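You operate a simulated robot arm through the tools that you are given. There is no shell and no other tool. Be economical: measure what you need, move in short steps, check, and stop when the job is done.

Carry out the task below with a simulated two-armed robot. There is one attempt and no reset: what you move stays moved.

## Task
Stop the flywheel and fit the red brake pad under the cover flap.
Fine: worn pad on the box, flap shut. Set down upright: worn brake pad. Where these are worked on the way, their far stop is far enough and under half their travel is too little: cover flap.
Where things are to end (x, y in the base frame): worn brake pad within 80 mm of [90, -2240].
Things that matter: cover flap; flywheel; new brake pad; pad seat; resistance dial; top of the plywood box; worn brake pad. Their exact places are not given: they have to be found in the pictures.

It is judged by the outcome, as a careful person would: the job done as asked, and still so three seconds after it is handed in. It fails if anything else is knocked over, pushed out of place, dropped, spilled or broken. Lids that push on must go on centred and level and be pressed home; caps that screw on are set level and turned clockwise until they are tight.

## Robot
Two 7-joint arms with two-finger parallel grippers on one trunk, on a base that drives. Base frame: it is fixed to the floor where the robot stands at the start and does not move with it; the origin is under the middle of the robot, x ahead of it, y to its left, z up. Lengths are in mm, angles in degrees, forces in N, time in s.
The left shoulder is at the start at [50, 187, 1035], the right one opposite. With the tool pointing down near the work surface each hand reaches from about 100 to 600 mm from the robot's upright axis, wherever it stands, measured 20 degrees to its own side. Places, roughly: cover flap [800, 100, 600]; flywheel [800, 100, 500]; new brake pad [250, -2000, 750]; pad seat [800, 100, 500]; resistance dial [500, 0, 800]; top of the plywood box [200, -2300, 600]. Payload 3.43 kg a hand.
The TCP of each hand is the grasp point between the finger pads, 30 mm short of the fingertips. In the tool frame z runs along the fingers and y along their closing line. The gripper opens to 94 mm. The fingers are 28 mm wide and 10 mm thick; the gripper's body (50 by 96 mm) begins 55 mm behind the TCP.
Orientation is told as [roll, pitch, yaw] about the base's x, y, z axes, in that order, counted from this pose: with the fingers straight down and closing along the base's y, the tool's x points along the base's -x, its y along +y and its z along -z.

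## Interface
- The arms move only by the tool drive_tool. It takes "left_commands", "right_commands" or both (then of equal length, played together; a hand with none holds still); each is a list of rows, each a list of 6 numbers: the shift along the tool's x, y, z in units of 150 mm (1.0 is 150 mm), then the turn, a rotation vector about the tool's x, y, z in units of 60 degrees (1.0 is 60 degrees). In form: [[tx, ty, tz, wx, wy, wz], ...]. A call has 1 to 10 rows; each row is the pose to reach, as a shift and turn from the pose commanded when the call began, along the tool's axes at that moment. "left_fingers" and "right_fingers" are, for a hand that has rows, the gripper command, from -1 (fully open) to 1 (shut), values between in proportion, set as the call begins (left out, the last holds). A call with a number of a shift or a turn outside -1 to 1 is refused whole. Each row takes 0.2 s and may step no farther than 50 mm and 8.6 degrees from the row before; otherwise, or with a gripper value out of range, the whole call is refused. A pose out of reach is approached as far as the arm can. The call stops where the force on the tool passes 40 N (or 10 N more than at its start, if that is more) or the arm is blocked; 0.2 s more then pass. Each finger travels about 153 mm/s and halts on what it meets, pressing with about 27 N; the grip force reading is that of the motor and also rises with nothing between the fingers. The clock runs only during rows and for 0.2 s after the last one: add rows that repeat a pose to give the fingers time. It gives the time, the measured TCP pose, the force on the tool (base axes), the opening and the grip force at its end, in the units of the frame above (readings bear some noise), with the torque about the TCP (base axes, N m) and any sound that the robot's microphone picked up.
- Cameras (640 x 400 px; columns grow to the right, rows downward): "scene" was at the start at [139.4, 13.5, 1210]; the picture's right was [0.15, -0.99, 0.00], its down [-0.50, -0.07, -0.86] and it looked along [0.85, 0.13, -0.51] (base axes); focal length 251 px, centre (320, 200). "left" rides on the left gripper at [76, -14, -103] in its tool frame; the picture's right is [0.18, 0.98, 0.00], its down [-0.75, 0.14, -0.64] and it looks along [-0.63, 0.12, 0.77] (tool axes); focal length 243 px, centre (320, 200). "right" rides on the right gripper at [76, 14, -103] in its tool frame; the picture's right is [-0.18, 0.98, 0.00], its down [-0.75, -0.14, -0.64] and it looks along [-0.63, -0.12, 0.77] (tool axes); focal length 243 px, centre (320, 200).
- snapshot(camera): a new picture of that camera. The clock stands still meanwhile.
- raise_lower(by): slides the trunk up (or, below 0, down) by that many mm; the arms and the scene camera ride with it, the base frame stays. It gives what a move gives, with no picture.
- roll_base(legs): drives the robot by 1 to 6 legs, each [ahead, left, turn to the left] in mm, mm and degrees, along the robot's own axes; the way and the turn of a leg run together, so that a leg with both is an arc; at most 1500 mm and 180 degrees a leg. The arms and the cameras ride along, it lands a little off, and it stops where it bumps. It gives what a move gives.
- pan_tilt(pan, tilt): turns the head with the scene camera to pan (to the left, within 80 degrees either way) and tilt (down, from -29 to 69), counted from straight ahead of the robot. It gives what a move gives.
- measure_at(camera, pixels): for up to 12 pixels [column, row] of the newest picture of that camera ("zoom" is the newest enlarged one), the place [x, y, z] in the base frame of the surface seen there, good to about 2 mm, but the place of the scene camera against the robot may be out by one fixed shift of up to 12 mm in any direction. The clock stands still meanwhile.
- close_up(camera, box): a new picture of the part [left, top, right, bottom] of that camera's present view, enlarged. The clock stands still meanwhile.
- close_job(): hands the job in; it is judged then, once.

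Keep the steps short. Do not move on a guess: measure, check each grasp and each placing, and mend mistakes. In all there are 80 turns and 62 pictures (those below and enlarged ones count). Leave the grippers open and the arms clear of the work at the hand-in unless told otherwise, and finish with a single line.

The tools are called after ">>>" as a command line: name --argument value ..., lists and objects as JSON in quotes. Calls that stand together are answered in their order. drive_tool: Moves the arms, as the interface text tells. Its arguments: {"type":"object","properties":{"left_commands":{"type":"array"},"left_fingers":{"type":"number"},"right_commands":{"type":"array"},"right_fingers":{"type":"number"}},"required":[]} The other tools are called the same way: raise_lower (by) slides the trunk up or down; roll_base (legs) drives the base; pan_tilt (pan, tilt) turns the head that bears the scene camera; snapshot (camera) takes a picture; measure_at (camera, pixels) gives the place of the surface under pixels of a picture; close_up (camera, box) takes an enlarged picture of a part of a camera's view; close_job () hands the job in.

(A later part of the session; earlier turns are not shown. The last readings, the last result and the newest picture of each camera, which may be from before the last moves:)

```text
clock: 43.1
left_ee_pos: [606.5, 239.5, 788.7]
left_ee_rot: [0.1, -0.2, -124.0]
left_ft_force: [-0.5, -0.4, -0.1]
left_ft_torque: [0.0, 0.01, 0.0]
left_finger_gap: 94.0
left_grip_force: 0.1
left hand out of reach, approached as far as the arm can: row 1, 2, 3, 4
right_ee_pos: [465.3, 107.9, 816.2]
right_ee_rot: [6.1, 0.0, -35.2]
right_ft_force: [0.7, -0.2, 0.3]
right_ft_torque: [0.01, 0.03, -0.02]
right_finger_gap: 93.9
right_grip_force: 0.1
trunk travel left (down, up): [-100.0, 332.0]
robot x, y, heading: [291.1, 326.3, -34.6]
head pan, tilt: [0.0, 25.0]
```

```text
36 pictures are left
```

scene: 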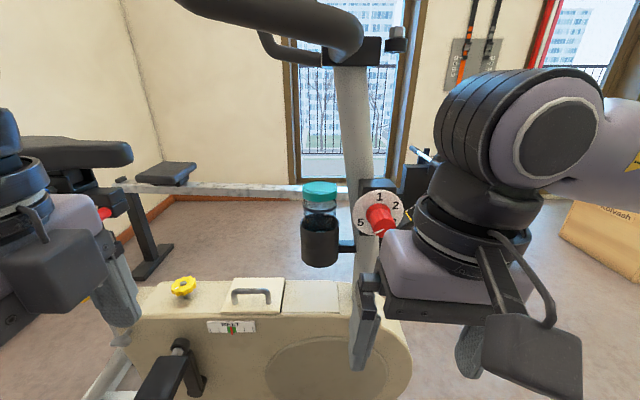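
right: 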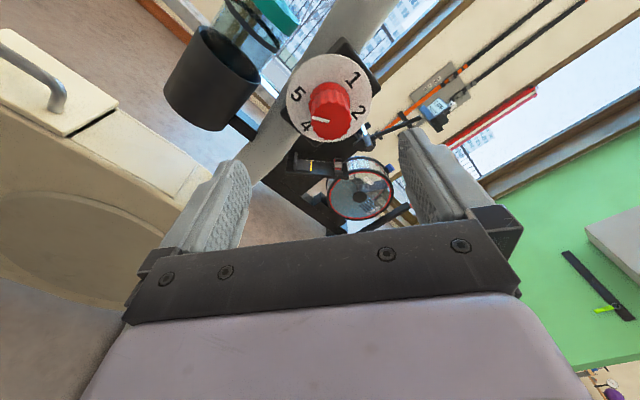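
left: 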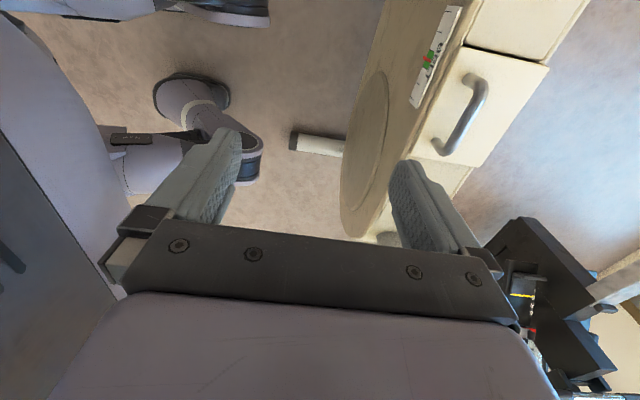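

The wrist is at its limit this way round. I'll turn it 180° the other way; the fingers close along the same line.

>>> drive_tool --left_commands '[[0, 0, 0, 0, 0, -0.14], [0, 0, 0, 0, 0, -0.28], [0, 0, 0, 0, 0, -0.42], [0, 0, 0, 0, 0, -0.56], [0, 0, 0, 0, 0, -0.7], [0, 0, 0, 0, 0, -0.84], [0, 0, 0, 0, 0, -0.98]]'

>>> drive_tool --left_commands '[[0, 0, 0, 0, 0, -0.14], [0, 0, 0, 0, 0, -0.28], [0, 0, 0, 0, 0, -0.42], [0, 0, 0, 0, 0, -0.56], [0, 0, 0, 0, 0, -0.7], [0, 0, 0, 0, 0, -0.84], [0, 0, 0, 0, 0, -0.98]]'

>>> drive_tool --left_commands '[[0, 0, 0, 0, 0, -0.14], [0, 0, 0, 0, 0, -0.28], [0, 0, 0, 0, 0, -0.42], [0, 0, 0, 0, 0, -0.56], [0, 0, 0, 0, 0, -0.7], [0, 0, 0, 0, 0, -0.84], [0, 0, 0, 0, 0, -0.98]]'

```text
clock: 44.7
left_ee_pos: [608.4, 240.1, 785.3]
left_ee_rot: [0.0, -0.1, -65.3]
left_ft_force: [0.4, 0.1, 0.0]
left_ft_torque: [-0.01, 0.01, -0.02]
left_finger_gap: 94.0
left_grip_force: 0.1
right_ee_pos: [466.0, 107.0, 816.8]
right_ee_rot: [6.1, 0.0, -35.2]
right_ft_force: [-0.2, -0.1, -0.2]
right_ft_torque: [-0.01, -0.02, 0.03]
right_finger_gap: 93.9
right_grip_force: 0.0
trunk travel left (down, up): [-100.0, 332.0]
robot x, y, heading: [291.3, 332.1, -34.5]
head pan, tilt: [0.0, 25.0]
```

```text
clock: 46.3
left_ee_pos: [609.3, 238.8, 786.3]
left_ee_rot: [0.1, 0.1, -6.6]
left_ft_force: [0.2, -0.7, -0.1]
left_ft_torque: [0.0, 0.02, -0.01]
left_finger_gap: 93.8
left_grip_force: 0.0
right_ee_pos: [466.5, 106.3, 816.7]
right_ee_rot: [6.1, 0.0, -35.1]
right_ft_force: [-0.4, 0.2, -0.7]
right_ft_torque: [0.03, 0.01, -0.01]
right_finger_gap: 94.0
right_grip_force: 0.0
trunk travel left (down, up): [-100.0, 332.0]
robot x, y, heading: [287.5, 333.4, -34.5]
head pan, tilt: [0.0, 25.0]
```

```text
clock: 47.9
left_ee_pos: [608.4, 240.2, 786.8]
left_ee_rot: [0.0, 0.0, 52.1]
left_ft_force: [-0.4, -0.4, -0.3]
left_ft_torque: [0.01, -0.01, 0.0]
left_finger_gap: 93.9
left_grip_force: 0.1
right_ee_pos: [464.9, 107.4, 816.6]
right_ee_rot: [6.2, 0.0, -35.2]
right_ft_force: [-0.5, 1.6, 0.3]
right_ft_torque: [0.02, 0.0, 0.0]
right_finger_gap: 93.9
right_grip_force: 0.1
trunk travel left (down, up): [-100.0, 332.0]
robot x, y, heading: [290.3, 329.2, -34.7]
head pan, tilt: [0.0, 25.0]
```

Now I'll approach over the handle at z of about 690, including a final 3.5° alignment.

>>> drive_tool --left_commands '[[-0.01, -0.25, 0.16, 0, 0, -0.02], [-0.03, -0.5, 0.32, 0, 0, -0.04], [-0.04, -0.75, 0.48, 0, 0, -0.06], [-0.053, -1.0, 0.64, 0, 0, -0.06], [-0.053, -1.0, 0.64, 0, 0, -0.06]]'

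>>> snapshot --camera "left"

```text
clock: 49.1
left_ee_pos: [730.3, 152.1, 689.6]
left_ee_rot: [0.1, 0.0, 55.6]
left_ft_force: [0.2, 0.4, -0.3]
left_ft_torque: [-0.01, 0.0, 0.0]
left_finger_gap: 94.0
left_grip_force: 0.0
right_ee_pos: [465.6, 106.4, 817.2]
right_ee_rot: [6.2, 0.0, -35.2]
right_ft_force: [1.1, 0.4, 0.0]
right_ft_torque: [-0.04, -0.01, 0.05]
right_finger_gap: 94.0
right_grip_force: 0.1
trunk travel left (down, up): [-100.0, 332.0]
robot x, y, heading: [290.8, 330.6, -34.6]
head pan, tilt: [0.0, 25.0]
```

```text
35 pictures are left
```

left: 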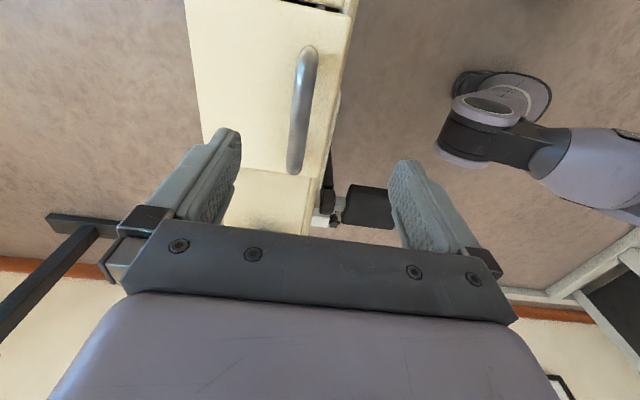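

The handle shows at column 303, rows 45-175. I'll measure it once more to centre on it.

>>> measure_at --camera "left" --pixels '[[306, 52], [303, 80], [301, 110], [298, 140], [295, 165], [292, 110], [312, 110], [240, 60]]'

```text
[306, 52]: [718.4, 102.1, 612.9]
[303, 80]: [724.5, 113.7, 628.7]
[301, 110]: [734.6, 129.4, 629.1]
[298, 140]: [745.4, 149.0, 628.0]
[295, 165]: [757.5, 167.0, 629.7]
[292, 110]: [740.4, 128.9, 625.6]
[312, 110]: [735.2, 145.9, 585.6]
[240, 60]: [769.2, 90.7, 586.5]
```

Bar centre is at n=-534, z about 624. I'll shift 16 mm away from the robot, descend to z=627 and close.

>>> drive_tool --left_commands '[[0, -0.11, 0, 0, 0, 0], [0, -0.11, 0.14, 0, 0, 0], [0, -0.11, 0.28, 0, 0, 0], [0, -0.11, 0.42, 0, 0, 0], [0, -0.11, 0.42, 0, 0, 0]]'

>>> drive_tool --left_commands '[[0, 0, 0, 0, 0, 0], [0, 0, 0, 0, 0, 0], [0, 0, 0, 0, 0, 0], [0, 0, 0, 0, 0, 0]]' --left_fingers 1

```text
clock: 50.3
left_ee_pos: [744.4, 142.1, 628.0]
left_ee_rot: [0.0, 0.2, 55.6]
left_ft_force: [0.7, 0.7, 0.3]
left_ft_torque: [-0.02, 0.01, -0.01]
left_finger_gap: 93.9
left_grip_force: 0.1
right_ee_pos: [464.6, 107.0, 815.5]
right_ee_rot: [6.3, 0.1, -35.2]
right_ft_force: [-0.6, 0.9, 0.7]
right_ft_torque: [-0.03, 0.01, 0.01]
right_finger_gap: 94.1
right_grip_force: 0.0
trunk travel left (down, up): [-100.0, 332.0]
robot x, y, heading: [290.3, 329.8, -34.3]
head pan, tilt: [0.0, 25.0]
```

```text
clock: 51.3
left_ee_pos: [744.8, 143.3, 627.6]
left_ee_rot: [0.0, 0.0, 55.6]
left_ft_force: [-6.4, 6.8, 3.3]
left_ft_torque: [0.07, 0.0, 0.43]
left_finger_gap: 17.2
left_grip_force: 45.3
right_ee_pos: [464.4, 107.0, 816.5]
right_ee_rot: [6.3, 0.0, -35.2]
right_ft_force: [0.4, -0.5, 0.0]
right_ft_torque: [-0.01, 0.0, -0.03]
right_finger_gap: 94.2
right_grip_force: 0.0
trunk travel left (down, up): [-100.0, 332.0]
robot x, y, heading: [291.7, 331.8, -34.5]
head pan, tilt: [0.0, 25.0]
```

Gripped the bar (gap 17 mm). I'll lift along an arc about the far-edge hinge, going to 30° first and checking forces.

>>> drive_tool --left_commands '[[0, -0.03, -0.042, 0, 0, 0], [0, -0.065, -0.084, 0, 0, 0], [0, -0.1, -0.12, 0, 0, 0], [0, -0.143, -0.156, 0, 0, 0], [0, -0.186, -0.185, 0, 0, 0], [0, -0.232, -0.213, 0, 0, 0]]'

>>> snapshot --camera "scene"

```text
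clock: 52.0
left_ee_pos: [749.3, 139.8, 644.8]
left_ee_rot: [0.7, 0.1, 55.4]
left_ft_force: [-15.4, 14.7, 12.5]
left_ft_torque: [0.23, 0.05, 0.93]
left_finger_gap: 13.3
left_grip_force: 45.2
right_ee_pos: [464.8, 108.2, 817.7]
right_ee_rot: [6.2, -0.2, -35.2]
right_ft_force: [0.1, -0.5, 0.2]
right_ft_torque: [0.02, 0.01, -0.01]
right_finger_gap: 94.1
right_grip_force: 0.0
trunk travel left (down, up): [-100.0, 332.0]
robot x, y, heading: [289.1, 331.6, -34.5]
head pan, tilt: [0.0, 25.0]
stopped in row 3 (left hand): the force on the tool passed its limit at 42 N (the readings are from after the stop); the commanded pose is now the measured one
```

```text
34 pictures are left
```

scene: 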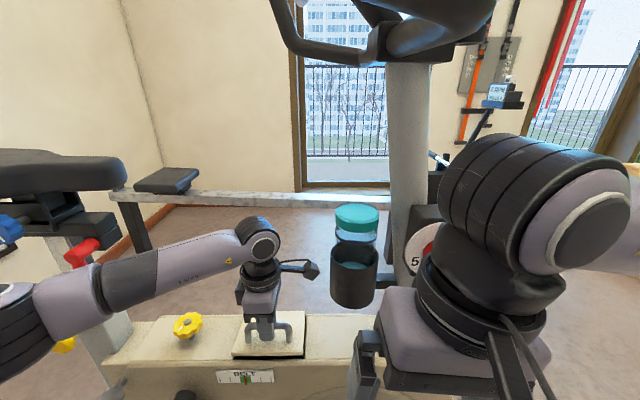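

>>> close_up --camera "scene" --box '[210, 270, 338, 390]'

>>> measure_at --camera "scene" --pixels '[[240, 352], [298, 352], [243, 318], [302, 316], [285, 345], [293, 345]]'

```text
3.33 times, centred on (274, 330) of scene
```

zoom: 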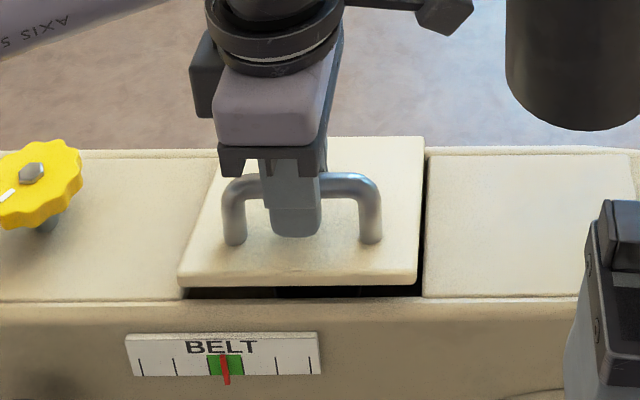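

```text
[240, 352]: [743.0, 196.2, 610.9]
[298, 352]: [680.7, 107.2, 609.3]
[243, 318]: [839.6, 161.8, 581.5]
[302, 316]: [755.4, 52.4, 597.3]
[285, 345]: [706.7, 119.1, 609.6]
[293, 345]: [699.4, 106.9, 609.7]
```

The near edge has lifted, so the hinge is on the far side. The force points back toward the robot, meaning the hand was too far forward. I'll continue with more lift and less forward, and a small step back first.

>>> drive_tool --left_commands '[[0, 0.013, -0.013, 0, 0, 0], [0, 0.0, -0.04, 0, 0, 0], [0, -0.02, -0.06, 0, 0, 0], [0, -0.053, -0.085, 0, 0, 0], [0, -0.09, -0.11, 0, 0, 0]]'

```text
clock: 53.2
left_ee_pos: [761.1, 129.9, 663.1]
left_ee_rot: [0.4, 0.1, 55.3]
left_ft_force: [-19.0, 18.6, 23.6]
left_ft_torque: [0.47, 0.08, 0.45]
left_finger_gap: 13.4
left_grip_force: 45.0
right_ee_pos: [463.1, 108.4, 817.8]
right_ee_rot: [6.3, -0.1, -35.2]
right_ft_force: [0.3, -0.2, -0.1]
right_ft_torque: [0.02, 0.01, 0.01]
right_finger_gap: 94.1
right_grip_force: 0.0
trunk travel left (down, up): [-100.0, 332.0]
robot x, y, heading: [289.1, 329.2, -34.6]
head pan, tilt: [0.0, 25.0]
```

It works; about 29° open. The residual force points radially outward, so I'll continue with a slightly larger radius to about 60°.

>>> drive_tool --left_commands '[[0, 0.015, -0.022, 0, 0, 0], [0, -0.033, -0.05, 0, 0, 0], [0, -0.084, -0.077, 0, 0, 0], [0, -0.133, -0.093, 0, 0, 0], [0, -0.181, -0.109, 0, 0, 0], [0, -0.233, -0.116, 0, 0, 0], [0, -0.283, -0.122, 0, 0, 0]]'

```text
clock: 54.5
left_ee_pos: [785.8, 113.5, 682.2]
left_ee_rot: [-0.1, 0.2, 55.3]
left_ft_force: [-5.4, 6.7, 17.2]
left_ft_torque: [0.73, -0.31, 0.02]
left_finger_gap: 13.6
left_grip_force: 45.4
right_ee_pos: [465.1, 107.8, 816.2]
right_ee_rot: [6.2, -0.2, -35.3]
right_ft_force: [0.4, 0.1, 0.4]
right_ft_torque: [-0.03, -0.04, 0.06]
right_finger_gap: 94.1
right_grip_force: 0.1
trunk travel left (down, up): [-100.0, 332.0]
robot x, y, heading: [289.3, 328.6, -34.8]
head pan, tilt: [0.0, 25.0]
stopped in row 6 (left hand): the force on the tool passed its limit at 47 N (the readings are from after the stop); the commanded pose is now the measured one
```

Around 48° now. I'll continue with a little more upward bias.

>>> drive_tool --left_commands '[[0, 0.0, -0.027, 0, 0, 0], [0, -0.04, -0.05, 0, 0, 0], [0, -0.08, -0.065, 0, 0, 0], [0, -0.12, -0.075, 0, 0, 0], [0, -0.16, -0.08, 0, 0, 0], [0, -0.2, -0.08, 0, 0, 0], [0, -0.24, -0.08, 0, 0, 0]]'

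>>> snapshot --camera "scene"

```text
clock: 56.1
left_ee_pos: [817.3, 91.9, 690.8]
left_ee_rot: [0.3, 0.2, 55.2]
left_ft_force: [0.3, 5.8, 1.9]
left_ft_torque: [0.13, 0.19, -0.13]
left_finger_gap: 13.4
left_grip_force: 44.7
right_ee_pos: [465.7, 107.9, 816.9]
right_ee_rot: [6.1, 0.0, -35.2]
right_ft_force: [0.0, 0.6, -0.9]
right_ft_torque: [-0.01, 0.04, 0.05]
right_finger_gap: 94.0
right_grip_force: 0.0
trunk travel left (down, up): [-100.0, 332.0]
robot x, y, heading: [289.5, 331.4, -34.3]
head pan, tilt: [0.0, 25.0]
```

```text
32 pictures are left
```

scene: 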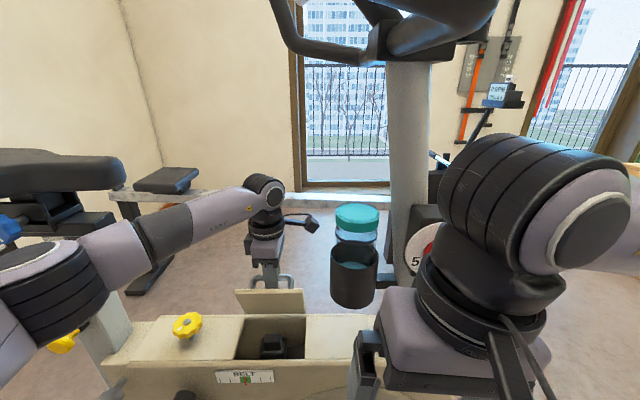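

The flap is about 70° open and the interior shows. I'll continue the arc past vertical.

>>> drive_tool --left_commands '[[0, -0.053, 0.0, 0, 0, 0], [0, -0.106, 0.008, 0, 0, 0], [0, -0.16, 0.02, 0, 0, 0], [0, -0.21, 0.035, 0, 0, 0], [0, -0.26, 0.055, 0, 0, 0], [0, -0.31, 0.08, 0, 0, 0]]'

>>> close_up --camera "scene" --box '[194, 250, 354, 390]'

```text
clock: 57.5
left_ee_pos: [852.1, 68.3, 680.1]
left_ee_rot: [0.5, 0.2, 55.4]
left_ft_force: [-17.5, 20.2, 8.4]
left_ft_torque: [-0.36, 0.68, -0.19]
left_finger_gap: 13.3
left_grip_force: 44.7
right_ee_pos: [464.2, 107.8, 817.4]
right_ee_rot: [6.2, -0.2, -35.2]
right_ft_force: [0.7, 0.1, -0.5]
right_ft_torque: [0.02, -0.01, -0.02]
right_finger_gap: 94.0
right_grip_force: 0.0
trunk travel left (down, up): [-100.0, 332.0]
robot x, y, heading: [290.1, 329.2, -34.7]
head pan, tilt: [0.0, 25.0]
```

```text
2.86 times, centred on (274, 320) of scene
```

zoom: 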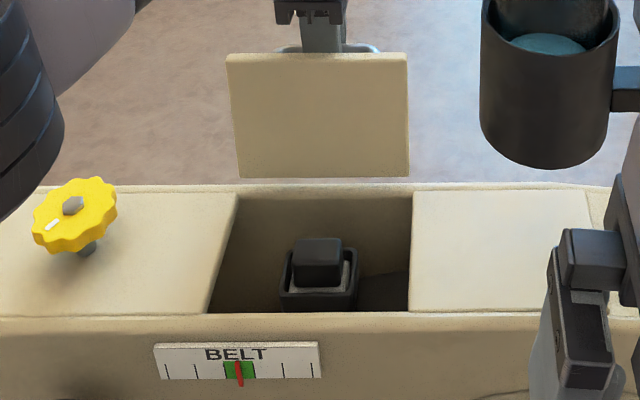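

The flap looks near vertical. I'll measure the flap edges and the seat and pad inside.

>>> measure_at --camera "zoom" --pixels '[[240, 60], [245, 165], [400, 60], [400, 165], [320, 255], [318, 242], [290, 270], [350, 270], [300, 300], [385, 285], [320, 200], [225, 305]]'

>>> close_up --camera "scene" --box '[254, 310, 318, 360]'

```text
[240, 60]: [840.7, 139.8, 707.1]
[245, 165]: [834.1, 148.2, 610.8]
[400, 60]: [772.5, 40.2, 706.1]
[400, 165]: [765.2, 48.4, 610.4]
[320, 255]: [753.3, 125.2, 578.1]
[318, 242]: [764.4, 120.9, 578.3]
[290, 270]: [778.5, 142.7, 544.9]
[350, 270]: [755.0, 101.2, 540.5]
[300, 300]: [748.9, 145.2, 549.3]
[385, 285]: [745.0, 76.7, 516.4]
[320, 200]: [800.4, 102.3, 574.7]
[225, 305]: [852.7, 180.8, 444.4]
```

```text
8.00 times, centred on (286, 335) of scene
```

zoom: 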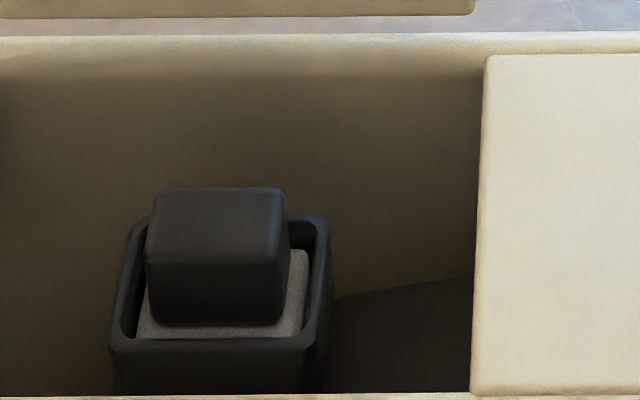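

The flap is 6° past vertical. I'll nudge it a bit further toward its stop, then release.

>>> drive_tool --left_commands '[[0, -0.03, 0.015, 0, 0, 0], [0, -0.06, 0.035, 0, 0, 0], [0, -0.085, 0.052, 0, 0, 0]]'

>>> close_up --camera "scene" --box '[194, 250, 354, 350]'

>>> measure_at --camera "zoom" --pixels '[[240, 80], [245, 180], [330, 80], [330, 180], [400, 80], [400, 180]]'

```text
clock: 58.1
left_ee_pos: [853.1, 68.9, 680.8]
left_ee_rot: [0.5, 0.1, 55.1]
left_ft_force: [-11.8, 11.2, 16.0]
left_ft_torque: [0.23, 0.19, -0.02]
left_finger_gap: 13.1
left_grip_force: 45.2
left hand out of reach, approached as far as the arm can: row 1, 2, 3
right_ee_pos: [463.1, 107.7, 816.0]
right_ee_rot: [6.2, -0.2, -35.2]
right_ft_force: [0.0, 1.1, 0.2]
right_ft_torque: [-0.02, -0.03, 0.03]
right_finger_gap: 94.1
right_grip_force: 0.2
trunk travel left (down, up): [-100.0, 332.0]
robot x, y, heading: [289.5, 332.0, -34.3]
head pan, tilt: [0.0, 25.0]
stopped in row 3 (left hand): the force on the tool passed its limit at 41 N (the readings are from after the stop); the commanded pose is now the measured one
```

```text
4.00 times, centred on (274, 300) of scene
```

zoom: 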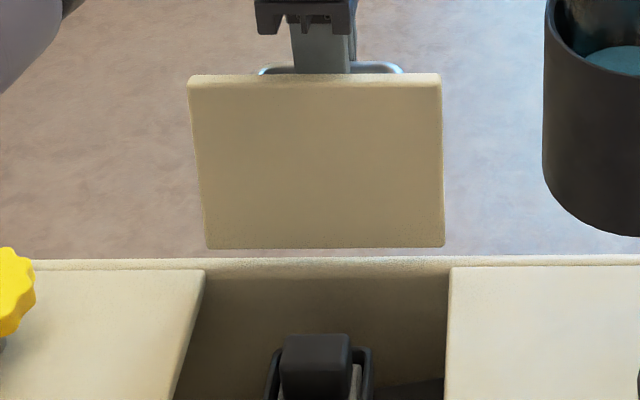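

```text
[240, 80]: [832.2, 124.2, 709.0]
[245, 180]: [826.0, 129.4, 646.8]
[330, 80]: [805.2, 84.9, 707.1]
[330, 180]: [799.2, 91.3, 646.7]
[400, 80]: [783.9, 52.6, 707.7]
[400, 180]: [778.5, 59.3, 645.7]
```

The flap is 7.5° past vertical and the arm is at its reach limit. I'll open the fingers only slightly so the near finger can't push the flap, then lift straight off.

>>> drive_tool --left_commands '[[0, 0, 0, 0, 0, 0], [0, 0, 0, 0, 0, 0], [0, 0, 0, 0, 0, 0]]' --left_fingers 0.4

>>> drive_tool --left_commands '[[0, 0, -0.15, 0, 0, 0], [0, 0, -0.3, 0, 0, 0], [0, 0, -0.45, 0, 0, 0], [0, 0, -0.6, 0, 0, 0]]'

>>> snapshot --camera "scene"

```text
clock: 59.0
left_ee_pos: [854.1, 67.0, 676.3]
left_ee_rot: [0.5, 0.3, 55.2]
left_ft_force: [-0.4, -0.9, -0.2]
left_ft_torque: [-0.01, -0.02, -0.02]
left_finger_gap: 28.2
left_grip_force: 0.0
right_ee_pos: [464.4, 106.7, 815.3]
right_ee_rot: [6.2, 0.0, -35.3]
right_ft_force: [-0.3, -0.5, 0.2]
right_ft_torque: [-0.01, 0.02, 0.03]
right_finger_gap: 94.4
right_grip_force: 0.0
trunk travel left (down, up): [-100.0, 332.0]
robot x, y, heading: [286.3, 331.9, -34.3]
head pan, tilt: [0.0, 25.0]
```

```text
clock: 60.0
left_ee_pos: [851.7, 69.0, 766.3]
left_ee_rot: [0.5, 0.1, 55.1]
left_ft_force: [0.0, 0.1, -0.3]
left_ft_torque: [-0.02, -0.04, -0.01]
left_finger_gap: 28.1
left_grip_force: 0.1
left hand out of reach, approached as far as the arm can: row 4
right_ee_pos: [465.8, 107.4, 817.0]
right_ee_rot: [6.3, 0.0, -35.2]
right_ft_force: [-0.3, -0.1, 0.5]
right_ft_torque: [-0.03, -0.02, 0.02]
right_finger_gap: 93.8
right_grip_force: 0.1
trunk travel left (down, up): [-100.0, 332.0]
robot x, y, heading: [292.2, 331.1, -34.3]
head pan, tilt: [0.0, 25.0]
```

```text
28 pictures are left
```

scene: 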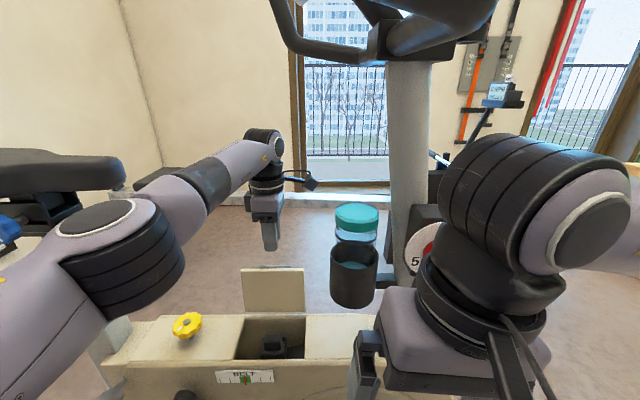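

The flap stays open on its own. Next I'll bring the left hand back over the seat, turn it to close along the bike's length, and look down.

>>> drive_tool --left_commands '[[0, 0.2, 0, 0, 0, 0], [0.03, 0.4, 0, 0, 0, 0], [0.05, 0.6, 0, 0, 0, 0], [0.067, 0.733, 0, 0, 0, 0]]'

>>> drive_tool --left_commands '[[0, 0, 0, 0, 0, 0.14], [0, 0, 0, 0, 0, 0.28], [0, 0, 0, 0, 0, 0.42], [0, 0, 0, 0, 0, 0.56], [0, 0, 0, 0, 0, 0.7], [0, 0, 0, 0, 0, 0.84], [0, 0, 0, 0, 0, 0.98]]'

>>> drive_tool --left_commands '[[0, 0, 0, 0, 0, 0.13], [0, 0, 0, 0, 0, 0.26], [0, 0, 0, 0, 0, 0.39], [0, 0, 0, 0, 0, 0.51], [0, 0, 0, 0, 0, 0.51]]' --left_fingers -0.5

>>> snapshot --camera "left"

```text
clock: 61.0
left_ee_pos: [756.0, 123.6, 767.9]
left_ee_rot: [0.5, 0.1, 55.3]
left_ft_force: [-1.0, 1.1, -0.4]
left_ft_torque: [-0.01, -0.02, 0.04]
left_finger_gap: 28.4
left_grip_force: 0.1
right_ee_pos: [463.9, 107.0, 816.6]
right_ee_rot: [6.2, 0.0, -35.2]
right_ft_force: [-0.2, 0.0, -0.5]
right_ft_torque: [0.0, -0.01, 0.02]
right_finger_gap: 93.9
right_grip_force: 0.1
trunk travel left (down, up): [-100.0, 332.0]
robot x, y, heading: [287.2, 328.9, -34.4]
head pan, tilt: [0.0, 25.0]
```

```text
clock: 62.5
left_ee_pos: [756.7, 125.2, 768.2]
left_ee_rot: [0.1, 0.5, -3.8]
left_ft_force: [1.1, -0.1, -0.2]
left_ft_torque: [-0.01, 0.02, -0.01]
left_finger_gap: 28.5
left_grip_force: 0.0
right_ee_pos: [466.4, 107.1, 817.2]
right_ee_rot: [6.1, 0.0, -35.2]
right_ft_force: [-0.1, -0.3, 0.3]
right_ft_torque: [-0.01, -0.01, -0.01]
right_finger_gap: 94.0
right_grip_force: 0.0
trunk travel left (down, up): [-100.0, 332.0]
robot x, y, heading: [287.1, 334.0, -34.3]
head pan, tilt: [0.0, 25.0]
```

```text
clock: 63.8
left_ee_pos: [757.3, 124.3, 767.1]
left_ee_rot: [0.0, 0.6, -34.2]
left_ft_force: [-0.4, 0.6, -0.5]
left_ft_torque: [-0.02, -0.05, -0.01]
left_finger_gap: 70.6
left_grip_force: 0.0
right_ee_pos: [464.7, 107.8, 816.5]
right_ee_rot: [6.2, 0.0, -35.2]
right_ft_force: [0.5, 0.5, 0.0]
right_ft_torque: [0.01, 0.02, 0.05]
right_finger_gap: 93.9
right_grip_force: 0.1
trunk travel left (down, up): [-100.0, 332.0]
robot x, y, heading: [288.3, 331.1, -34.6]
head pan, tilt: [0.0, 25.0]
```

```text
27 pictures are left
```

left: 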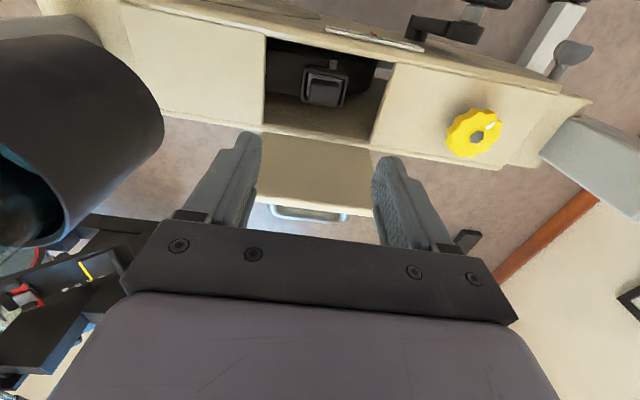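

I can see the seat with the worn pad at (323,85). I'll zoom in and measure it.

>>> close_up --camera "left" --box '[283, 50, 363, 120]'

>>> measure_at --camera "left" --pixels '[[322, 88], [314, 93], [331, 94], [314, 82], [332, 82], [303, 88], [342, 92], [323, 104], [326, 70], [345, 75], [285, 80], [330, 62]]'

```text
5.71 times, centred on (323, 85) of left
```

zoom: 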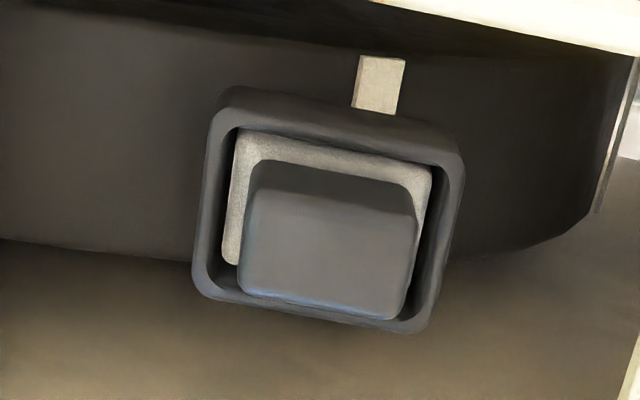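

```text
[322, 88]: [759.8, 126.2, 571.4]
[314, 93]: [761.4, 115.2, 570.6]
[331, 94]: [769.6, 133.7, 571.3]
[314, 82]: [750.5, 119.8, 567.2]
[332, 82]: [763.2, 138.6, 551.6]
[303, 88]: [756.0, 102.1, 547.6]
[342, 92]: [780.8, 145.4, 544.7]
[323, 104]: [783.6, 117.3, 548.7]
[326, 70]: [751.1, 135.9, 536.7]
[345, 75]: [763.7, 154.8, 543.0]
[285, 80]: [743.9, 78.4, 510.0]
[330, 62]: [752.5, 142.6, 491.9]
```

Block top centre is at about (766.5,126,571) with the tray rim at z=549. I'll descend to TCP z=581 in two steps, fingers at 70 mm.

>>> drive_tool --left_commands '[[-0.044, 0.044, 0.2, 0, 0, 0], [-0.044, 0.044, 0.45, 0, 0, 0], [-0.044, 0.044, 0.7, 0, 0, 0], [-0.044, 0.044, 0.9, 0, 0, 0], [-0.044, 0.044, 0.9, 0, 0, 0]]'

>>> snapshot --camera "left"

```text
clock: 65.0
left_ee_pos: [765.7, 124.8, 631.1]
left_ee_rot: [-0.1, 0.6, -34.3]
left_ft_force: [0.2, 0.3, 0.1]
left_ft_torque: [-0.01, 0.01, 0.04]
left_finger_gap: 70.4
left_grip_force: 0.0
right_ee_pos: [466.0, 107.0, 816.3]
right_ee_rot: [6.1, 0.0, -35.2]
right_ft_force: [0.5, 0.2, 0.2]
right_ft_torque: [0.0, -0.01, -0.01]
right_finger_gap: 94.1
right_grip_force: 0.1
trunk travel left (down, up): [-100.0, 332.0]
robot x, y, heading: [287.1, 329.1, -34.6]
head pan, tilt: [0.0, 25.0]
```

```text
25 pictures are left
```

left: 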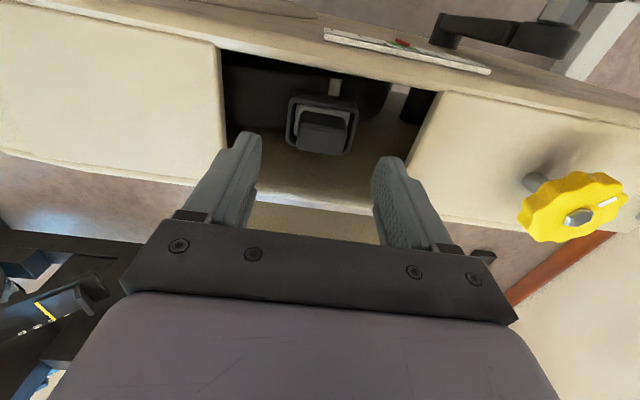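

The block at (322,135) is centred between the fingers. I'll descend 50 mm, close on it and lift 12 mm to test.

>>> drive_tool --left_commands '[[0, 0, 0.12, 0, 0, 0], [0, 0, 0.24, 0, 0, 0], [0, 0, 0.333, 0, 0, 0], [0, 0, 0.333, 0, 0, 0]]'

>>> drive_tool --left_commands '[[0, 0, 0, 0, 0, 0], [0, 0, 0, 0, 0, 0], [0, 0, 0, 0, 0, 0], [0, 0, 0, 0, 0, 0]]' --left_fingers 1

>>> drive_tool --left_commands '[[0, 0, -0.04, 0, 0, 0], [0, 0, -0.08, 0, 0, 0], [0, 0, -0.08, 0, 0, 0]]'

>>> close_up --camera "left" --box '[240, 80, 400, 220]'

```text
clock: 66.0
left_ee_pos: [764.8, 126.8, 582.1]
left_ee_rot: [-0.1, 0.4, -34.3]
left_ft_force: [0.4, 0.6, -0.1]
left_ft_torque: [0.05, 0.0, 0.0]
left_finger_gap: 70.6
left_grip_force: 0.0
right_ee_pos: [464.9, 107.0, 815.3]
right_ee_rot: [6.2, 0.0, -35.2]
right_ft_force: [-0.5, -0.1, 0.1]
right_ft_torque: [-0.01, -0.01, -0.01]
right_finger_gap: 94.2
right_grip_force: 0.1
trunk travel left (down, up): [-100.0, 332.0]
robot x, y, heading: [291.5, 328.7, -34.4]
head pan, tilt: [0.0, 25.0]
```

```text
clock: 67.0
left_ee_pos: [765.1, 126.9, 582.4]
left_ee_rot: [-0.1, 0.5, -34.3]
left_ft_force: [0.1, 0.5, 0.1]
left_ft_torque: [0.05, 0.0, -0.04]
left_finger_gap: 35.0
left_grip_force: 27.6
right_ee_pos: [464.7, 107.3, 815.9]
right_ee_rot: [6.2, -0.1, -35.2]
right_ft_force: [-0.3, -0.3, 0.9]
right_ft_torque: [0.02, 0.0, 0.0]
right_finger_gap: 94.1
right_grip_force: 0.0
trunk travel left (down, up): [-100.0, 332.0]
robot x, y, heading: [289.6, 331.4, -34.5]
head pan, tilt: [0.0, 25.0]
```

```text
clock: 67.8
left_ee_pos: [765.0, 126.5, 594.9]
left_ee_rot: [-0.1, 0.6, -34.2]
left_ft_force: [-0.1, -0.6, -0.9]
left_ft_torque: [-0.02, 0.02, -0.03]
left_finger_gap: 35.0
left_grip_force: 26.7
right_ee_pos: [466.2, 106.4, 815.9]
right_ee_rot: [6.1, 0.1, -35.3]
right_ft_force: [0.0, -0.9, 0.0]
right_ft_torque: [-0.01, 0.01, 0.01]
right_finger_gap: 94.1
right_grip_force: 0.1
trunk travel left (down, up): [-100.0, 332.0]
robot x, y, heading: [287.7, 331.1, -34.9]
head pan, tilt: [0.0, 25.0]
```

```text
2.86 times, centred on (320, 150) of left
```

zoom: 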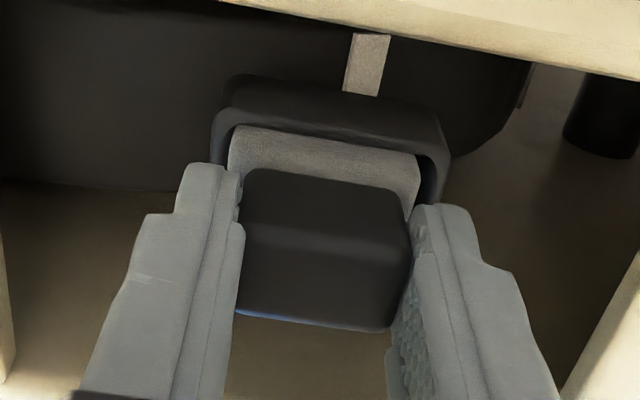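

Firm grasp (35.0 mm); the worn pad lifts out of the tray. I'll raise it clear and draw it back toward the robot.

>>> drive_tool --left_commands '[[0, 0, -0.2, 0, 0, 0], [0, 0, -0.4, 0, 0, 0], [0, 0, -0.6, 0, 0, 0], [0, 0, -0.8, 0, 0, 0], [0, 0, -1.0, 0, 0, 0]]'

>>> drive_tool --left_commands '[[0.2, 0, -0.1, 0, 0, 0], [0.4, 0, -0.2, 0, 0, 0], [0.6, 0, -0.3, 0, 0, 0], [0.8, 0, -0.3, 0, 0, 0], [1.0, 0, -0.3, 0, 0, 0]]'

>>> close_up --camera "scene" --box '[60, 180, 340, 390]'

```text
clock: 69.0
left_ee_pos: [765.9, 125.6, 744.5]
left_ee_rot: [0.0, 0.6, -34.3]
left_ft_force: [0.3, 0.0, -1.0]
left_ft_torque: [0.01, 0.0, 0.03]
left_finger_gap: 34.9
left_grip_force: 27.2
right_ee_pos: [464.6, 106.5, 816.6]
right_ee_rot: [6.1, 0.0, -35.2]
right_ft_force: [-0.3, -0.3, -0.7]
right_ft_torque: [-0.02, 0.0, -0.01]
right_finger_gap: 94.0
right_grip_force: 0.0
trunk travel left (down, up): [-100.0, 332.0]
robot x, y, heading: [292.0, 329.8, -34.4]
head pan, tilt: [0.0, 25.0]
```

```text
clock: 70.2
left_ee_pos: [643.2, 210.3, 791.4]
left_ee_rot: [-0.1, 0.4, -34.2]
left_ft_force: [-0.2, 0.3, 0.4]
left_ft_torque: [0.04, -0.02, 0.02]
left_finger_gap: 35.0
left_grip_force: 27.5
right_ee_pos: [465.9, 107.4, 816.5]
right_ee_rot: [6.3, 0.0, -35.2]
right_ft_force: [0.4, -0.6, -0.2]
right_ft_torque: [-0.02, -0.01, 0.01]
right_finger_gap: 94.0
right_grip_force: 0.0
trunk travel left (down, up): [-100.0, 332.0]
robot x, y, heading: [288.2, 334.0, -34.8]
head pan, tilt: [0.0, 25.0]
```

```text
1.90 times, centred on (200, 285) of scene
```

zoom: 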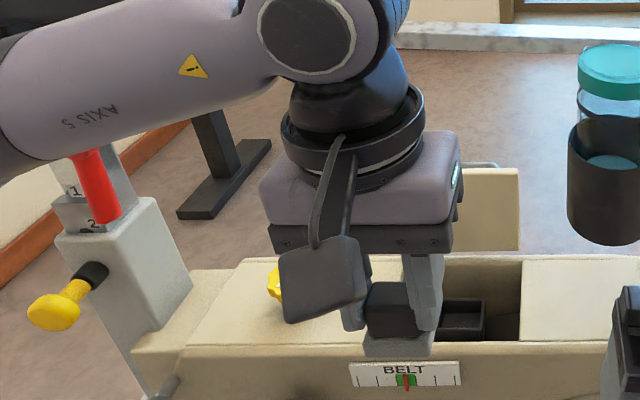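

The pad is held upright and the flap is still open. I'll back away, turn to face the box and drive toward it.

>>> roll_base --legs '[[-320, 0, 0], [0, 0, -55.6], [0, -60, 0], [1100, 0, 0], [850, 0, 0]]'

>>> pan_tilt --pan 0 --tilt 35

>>> snapshot --camera "scene"

```text
clock: 84.9
left_ee_pos: [101.5, -1806.3, 790.5]
left_ee_rot: [-0.2, 0.5, -88.8]
left_ft_force: [0.5, 0.2, -1.4]
left_ft_torque: [-0.01, 0.03, -0.02]
left_finger_gap: 34.9
left_grip_force: 27.0
right_ee_pos: [-83.7, -1721.8, 815.8]
right_ee_rot: [6.2, 0.0, -89.9]
right_ft_force: [0.1, -0.5, -0.7]
right_ft_torque: [0.01, 0.04, 0.01]
right_finger_gap: 93.8
right_grip_force: 0.1
trunk travel left (down, up): [-100.0, 332.0]
robot x, y, heading: [0.8, -1451.2, -88.9]
head pan, tilt: [0.0, 25.0]
```

```text
clock: 85.7
left_ee_pos: [101.3, -1806.0, 791.8]
left_ee_rot: [-0.2, 0.4, -88.9]
left_ft_force: [-0.1, 0.4, 0.1]
left_ft_torque: [0.01, 0.02, -0.01]
left_finger_gap: 34.9
left_grip_force: 26.9
right_ee_pos: [-83.9, -1721.5, 817.7]
right_ee_rot: [6.2, 0.0, -89.7]
right_ft_force: [0.5, -0.3, 0.7]
right_ft_torque: [-0.01, -0.01, 0.0]
right_finger_gap: 94.0
right_grip_force: 0.1
trunk travel left (down, up): [-100.0, 332.0]
robot x, y, heading: [-2.2, -1448.5, -89.0]
head pan, tilt: [0.0, 35.0]
```

```text
22 pictures are left
```

scene: 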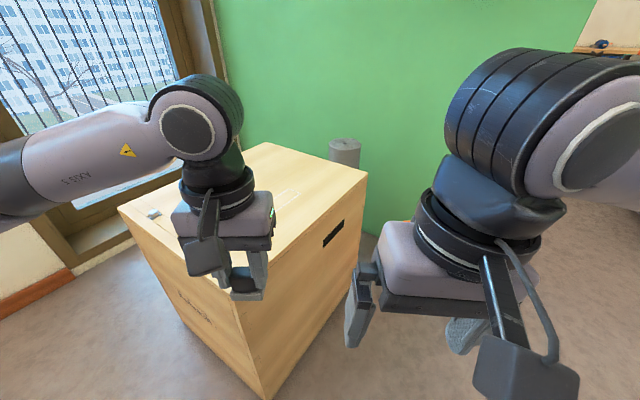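

I'll measure the box corners, outline and latch, and look for the new pad with the left camera.

>>> measure_at --camera "scene" --pixels '[[124, 208], [265, 147], [360, 176], [153, 213], [285, 193], [298, 189], [275, 198], [235, 302], [330, 208], [165, 260], [280, 260]]'

>>> snapshot --camera "left"

```text
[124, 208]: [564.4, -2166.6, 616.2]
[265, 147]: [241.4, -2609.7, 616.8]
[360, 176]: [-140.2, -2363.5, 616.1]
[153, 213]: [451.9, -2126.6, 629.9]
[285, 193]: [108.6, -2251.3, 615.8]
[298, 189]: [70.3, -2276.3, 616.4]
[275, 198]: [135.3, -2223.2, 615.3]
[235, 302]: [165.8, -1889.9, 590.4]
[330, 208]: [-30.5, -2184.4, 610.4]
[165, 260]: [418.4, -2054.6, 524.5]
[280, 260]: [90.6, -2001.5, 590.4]
```

```text
21 pictures are left
```

left: 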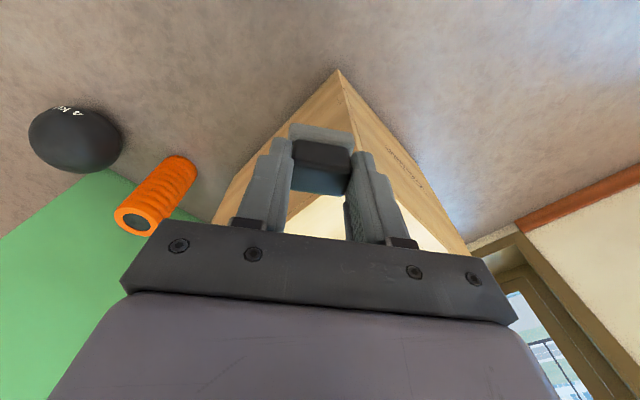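

The box top is a rectangle turned about 36°. The best stand is facing its hole side at heading -36°, with its axis about 400 mm from that face. Driving there.

>>> roll_base --legs '[[0, -288, 0], [429, 0, 0], [0, 0, 53]]'

>>> pan_tilt --pan 0 --tilt 42

>>> snapshot --camera "scene"

```text
clock: 93.4
left_ee_pos: [60.8, -2018.3, 789.6]
left_ee_rot: [0.0, 0.5, -36.3]
left_ft_force: [0.5, -0.2, 0.0]
left_ft_torque: [0.0, 0.0, 0.0]
left_finger_gap: 35.0
left_grip_force: 27.2
right_ee_pos: [-119.2, -2116.2, 815.8]
right_ee_rot: [6.2, -0.1, -37.4]
right_ft_force: [-0.6, -0.1, -0.4]
right_ft_torque: [0.01, 0.02, 0.0]
right_finger_gap: 93.8
right_grip_force: 0.2
trunk travel left (down, up): [-100.0, 332.0]
robot x, y, heading: [-284.9, -1885.3, -36.5]
head pan, tilt: [0.0, 35.0]
```

```text
clock: 94.1
left_ee_pos: [60.5, -2019.8, 791.0]
left_ee_rot: [-0.1, 0.4, -36.4]
left_ft_force: [-0.4, 0.1, -0.4]
left_ft_torque: [0.01, 0.05, 0.02]
left_finger_gap: 35.0
left_grip_force: 26.9
right_ee_pos: [-120.1, -2114.8, 815.9]
right_ee_rot: [6.2, 0.0, -37.3]
right_ft_force: [-0.2, 0.0, -0.1]
right_ft_torque: [0.0, 0.0, -0.01]
right_finger_gap: 93.8
right_grip_force: 0.0
trunk travel left (down, up): [-100.0, 332.0]
robot x, y, heading: [-290.0, -1884.9, -36.8]
head pan, tilt: [0.0, 42.0]
```

```text
20 pictures are left
```

scene: 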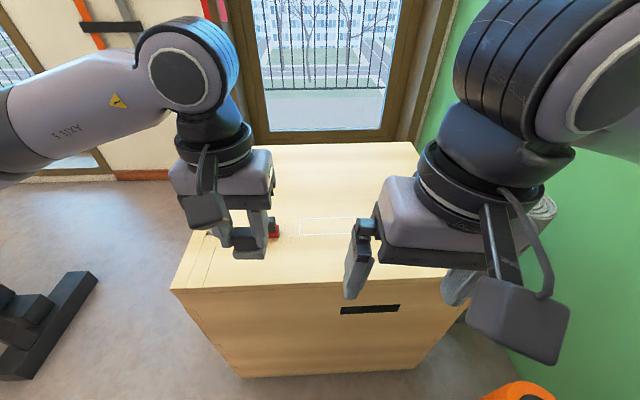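

Well placed. The outline is at (328,227) and the new pad at (273,230). Measuring both.

>>> measure_at --camera "scene" --pixels '[[300, 235], [302, 220], [340, 232], [326, 228], [273, 224], [276, 234], [290, 240]]'

>>> close_up --camera "scene" --box '[220, 190, 380, 290]'

```text
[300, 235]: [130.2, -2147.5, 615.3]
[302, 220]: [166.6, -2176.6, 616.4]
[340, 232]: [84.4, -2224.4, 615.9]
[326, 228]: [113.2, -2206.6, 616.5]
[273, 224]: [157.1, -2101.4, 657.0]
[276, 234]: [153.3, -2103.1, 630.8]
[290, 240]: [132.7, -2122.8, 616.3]
```

```text
4.00 times, centred on (300, 240) of scene
```

zoom: 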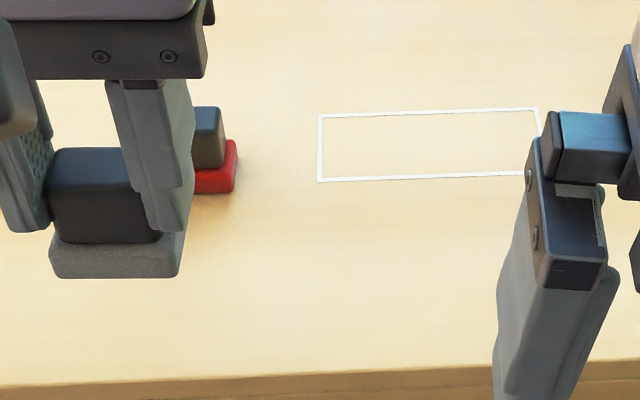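

I'll find the held pad's bottom height from this zoom before moving.

>>> measure_at --camera "zoom" --pixels '[[115, 272], [115, 245], [115, 200], [90, 160], [60, 272], [222, 170], [207, 120], [215, 190]]'

>>> drive_tool --right_commands '[[0, -0.2, 0, 0, 0, 0], [0, -0.4, 0, 0, 0, 0], [0, -0.6, 0, 0, 0, 0], [0, -0.7, 0, 0, 0, 0], [0, -0.7, 0, 0, 0, 0]]' --left_commands '[[-0.2, -0.17, 0, 0, 0, 0], [-0.4, -0.34, 0, 0, 0, 0], [-0.6, -0.52, 0, 0, 0, 0], [-0.8, -0.69, 0, 0, 0, 0], [-1.0, -0.86, 0, 0, 0, 0]]'

```text
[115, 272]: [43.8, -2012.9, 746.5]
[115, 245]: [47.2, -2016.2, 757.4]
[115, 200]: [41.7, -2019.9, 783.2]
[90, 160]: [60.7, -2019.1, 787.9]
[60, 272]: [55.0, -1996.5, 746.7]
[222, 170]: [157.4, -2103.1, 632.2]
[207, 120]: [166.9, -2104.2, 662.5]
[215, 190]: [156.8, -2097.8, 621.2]
```

```text
clock: 95.3
left_ee_pos: [105.6, -2215.8, 790.7]
left_ee_rot: [-0.1, 0.4, -36.5]
left_ft_force: [1.2, -0.4, -0.2]
left_ft_torque: [-0.03, 0.03, -0.01]
left_finger_gap: 35.2
left_grip_force: 27.2
right_ee_pos: [-182.9, -2199.3, 805.4]
right_ee_rot: [6.2, 0.1, -37.3]
right_ft_force: [0.0, 0.3, -0.2]
right_ft_torque: [-0.04, 0.03, -0.04]
right_finger_gap: 94.0
right_grip_force: 0.0
trunk travel left (down, up): [-100.0, 332.0]
robot x, y, heading: [-286.5, -1882.8, -36.7]
head pan, tilt: [0.0, 42.0]
```

The left hand is at (106,-2216), 29 mm from the target centre. The pad bottom is about 54 mm below the TCP. I'll descend to just above the box top, then creep down until contact.

>>> drive_tool --left_commands '[[0, 0, 0.2, 0, 0, 0], [0, 0, 0.4, 0, 0, 0], [0, 0, 0.6, 0, 0, 0], [0, 0, 0.78, 0, 0, 0], [0, 0, 0.78, 0, 0, 0]]'

>>> close_up --camera "scene" --box '[250, 180, 410, 280]'

```text
clock: 96.5
left_ee_pos: [103.0, -2210.7, 673.3]
left_ee_rot: [-0.1, 0.5, -36.4]
left_ft_force: [0.9, -0.6, 0.1]
left_ft_torque: [-0.02, 0.01, 0.01]
left_finger_gap: 34.7
left_grip_force: 26.8
right_ee_pos: [-182.4, -2196.7, 805.5]
right_ee_rot: [6.3, 0.0, -37.3]
right_ft_force: [-0.8, 0.9, -0.2]
right_ft_torque: [-0.01, 0.0, 0.01]
right_finger_gap: 94.0
right_grip_force: 0.1
trunk travel left (down, up): [-100.0, 332.0]
robot x, y, heading: [-287.3, -1880.8, -36.5]
head pan, tilt: [0.0, 42.0]
```

```text
4.00 times, centred on (330, 230) of scene
```

zoom: 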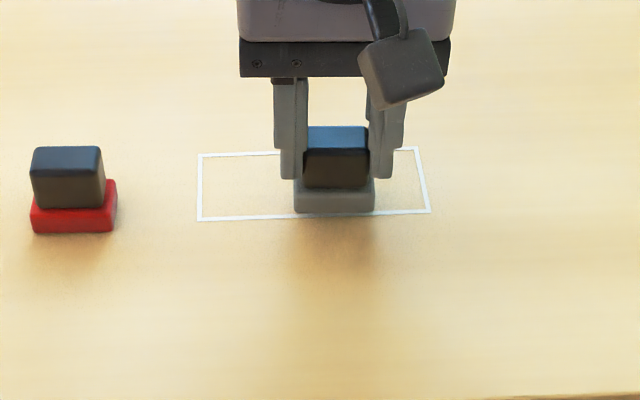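

The pad is inside the outline. Creeping down.

>>> drive_tool --left_commands '[[0, 0, 0.02, 0, 0, 0], [0, 0, 0.035, 0, 0, 0], [0, 0, 0.05, 0, 0, 0], [0, 0, 0.06, 0, 0, 0]]'

>>> drive_tool --left_commands '[[0, 0, 0.007, 0, 0, 0], [0, 0, 0.013, 0, 0, 0]]'

```text
clock: 97.5
left_ee_pos: [103.5, -2212.1, 665.2]
left_ee_rot: [-0.2, 0.5, -36.4]
left_ft_force: [-1.3, 2.3, 11.4]
left_ft_torque: [0.23, -0.04, -0.02]
left_finger_gap: 34.8
left_grip_force: 27.1
right_ee_pos: [-183.7, -2197.5, 807.4]
right_ee_rot: [6.2, -0.2, -37.4]
right_ft_force: [1.0, 0.4, 0.0]
right_ft_torque: [0.02, 0.02, 0.03]
right_finger_gap: 94.1
right_grip_force: 0.0
trunk travel left (down, up): [-100.0, 332.0]
robot x, y, heading: [-289.0, -1885.0, -37.0]
head pan, tilt: [0.0, 42.0]
```

```text
clock: 98.1
left_ee_pos: [103.6, -2211.0, 663.0]
left_ee_rot: [-0.2, 0.3, -36.4]
left_ft_force: [-0.6, 0.7, 19.4]
left_ft_torque: [-0.02, -0.08, 0.02]
left_finger_gap: 35.0
left_grip_force: 27.2
right_ee_pos: [-182.8, -2198.2, 806.6]
right_ee_rot: [6.2, -0.1, -37.2]
right_ft_force: [-0.3, -0.3, -0.6]
right_ft_torque: [-0.02, -0.01, 0.02]
right_finger_gap: 94.0
right_grip_force: 0.0
trunk travel left (down, up): [-100.0, 332.0]
robot x, y, heading: [-285.9, -1884.7, -36.5]
head pan, tilt: [0.0, 42.0]
```

Contact (19 N up). I'll release, rise 110 mm, and move over the new pad.

>>> drive_tool --left_commands '[[0, 0, -0.005, 0, 0, 0], [0, 0, -0.005, 0, 0, 0], [0, 0, -0.005, 0, 0, 0]]' --left_fingers -0.5

>>> drive_tool --left_commands '[[0, 0, -0.25, 0, 0, 0], [0, 0, -0.5, 0, 0, 0], [0, 0, -0.75, 0, 0, 0], [0.04, 0.25, -0.75, 0, 0, 0], [0.06, 0.5, -0.75, 0, 0, 0], [0.08, 0.75, -0.75, 0, 0, 0], [0.08, 0.92, -0.75, 0, 0, 0], [0.08, 0.92, -0.75, 0, 0, 0]]'

>>> snapshot --camera "left"

```text
clock: 98.9
left_ee_pos: [105.1, -2211.5, 661.5]
left_ee_rot: [-0.2, 0.5, -36.4]
left_ft_force: [0.5, -0.1, 0.1]
left_ft_torque: [0.04, 0.01, -0.05]
left_finger_gap: 70.4
left_grip_force: 0.0
right_ee_pos: [-182.8, -2198.6, 806.3]
right_ee_rot: [6.3, -0.1, -37.3]
right_ft_force: [0.7, -0.2, 0.0]
right_ft_torque: [0.01, -0.01, 0.03]
right_finger_gap: 93.8
right_grip_force: 0.1
trunk travel left (down, up): [-100.0, 332.0]
robot x, y, heading: [-288.1, -1885.2, -36.5]
head pan, tilt: [0.0, 42.0]
```

```text
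clock: 100.7
left_ee_pos: [177.1, -2091.8, 774.6]
left_ee_rot: [-0.1, 0.4, -36.3]
left_ft_force: [-0.6, 0.0, -0.1]
left_ft_torque: [0.0, -0.03, 0.02]
left_finger_gap: 70.5
left_grip_force: 0.0
right_ee_pos: [-183.1, -2199.6, 805.8]
right_ee_rot: [6.1, 0.0, -37.3]
right_ft_force: [-0.2, 0.7, 0.0]
right_ft_torque: [-0.03, 0.0, -0.01]
right_finger_gap: 93.8
right_grip_force: 0.0
trunk travel left (down, up): [-100.0, 332.0]
robot x, y, heading: [-288.6, -1886.7, -36.5]
head pan, tilt: [0.0, 42.0]
```

```text
17 pictures are left
```

left: 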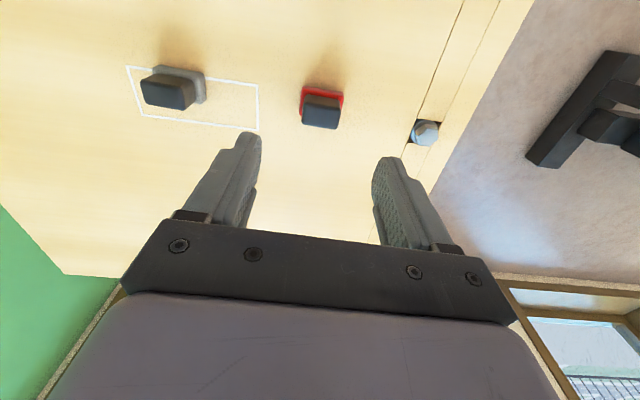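

The worn pad stands upright inside the outline, and the new pad is at (321,110). Measuring it.

>>> close_up --camera "left" --box '[282, 75, 362, 140]'

>>> measure_at --camera "left" --pixels '[[320, 115], [308, 112], [334, 118], [320, 107], [320, 124], [322, 91], [167, 95], [360, 110]]'

```text
6.15 times, centred on (322, 108) of left
```

zoom: 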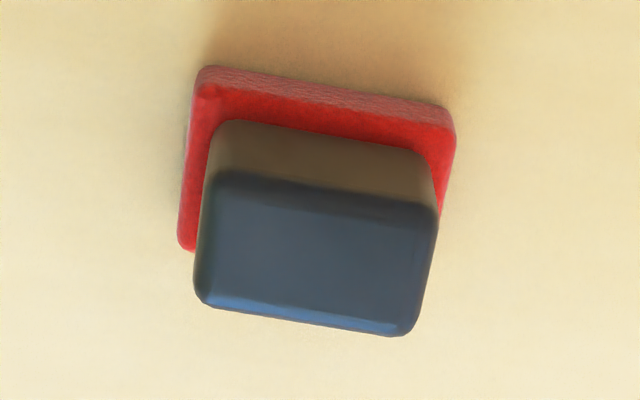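

```text
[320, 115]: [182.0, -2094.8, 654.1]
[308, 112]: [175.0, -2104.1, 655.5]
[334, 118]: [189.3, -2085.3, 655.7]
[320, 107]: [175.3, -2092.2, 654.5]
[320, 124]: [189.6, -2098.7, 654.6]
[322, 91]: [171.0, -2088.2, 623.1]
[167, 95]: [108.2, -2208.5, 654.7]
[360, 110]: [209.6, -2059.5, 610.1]
```

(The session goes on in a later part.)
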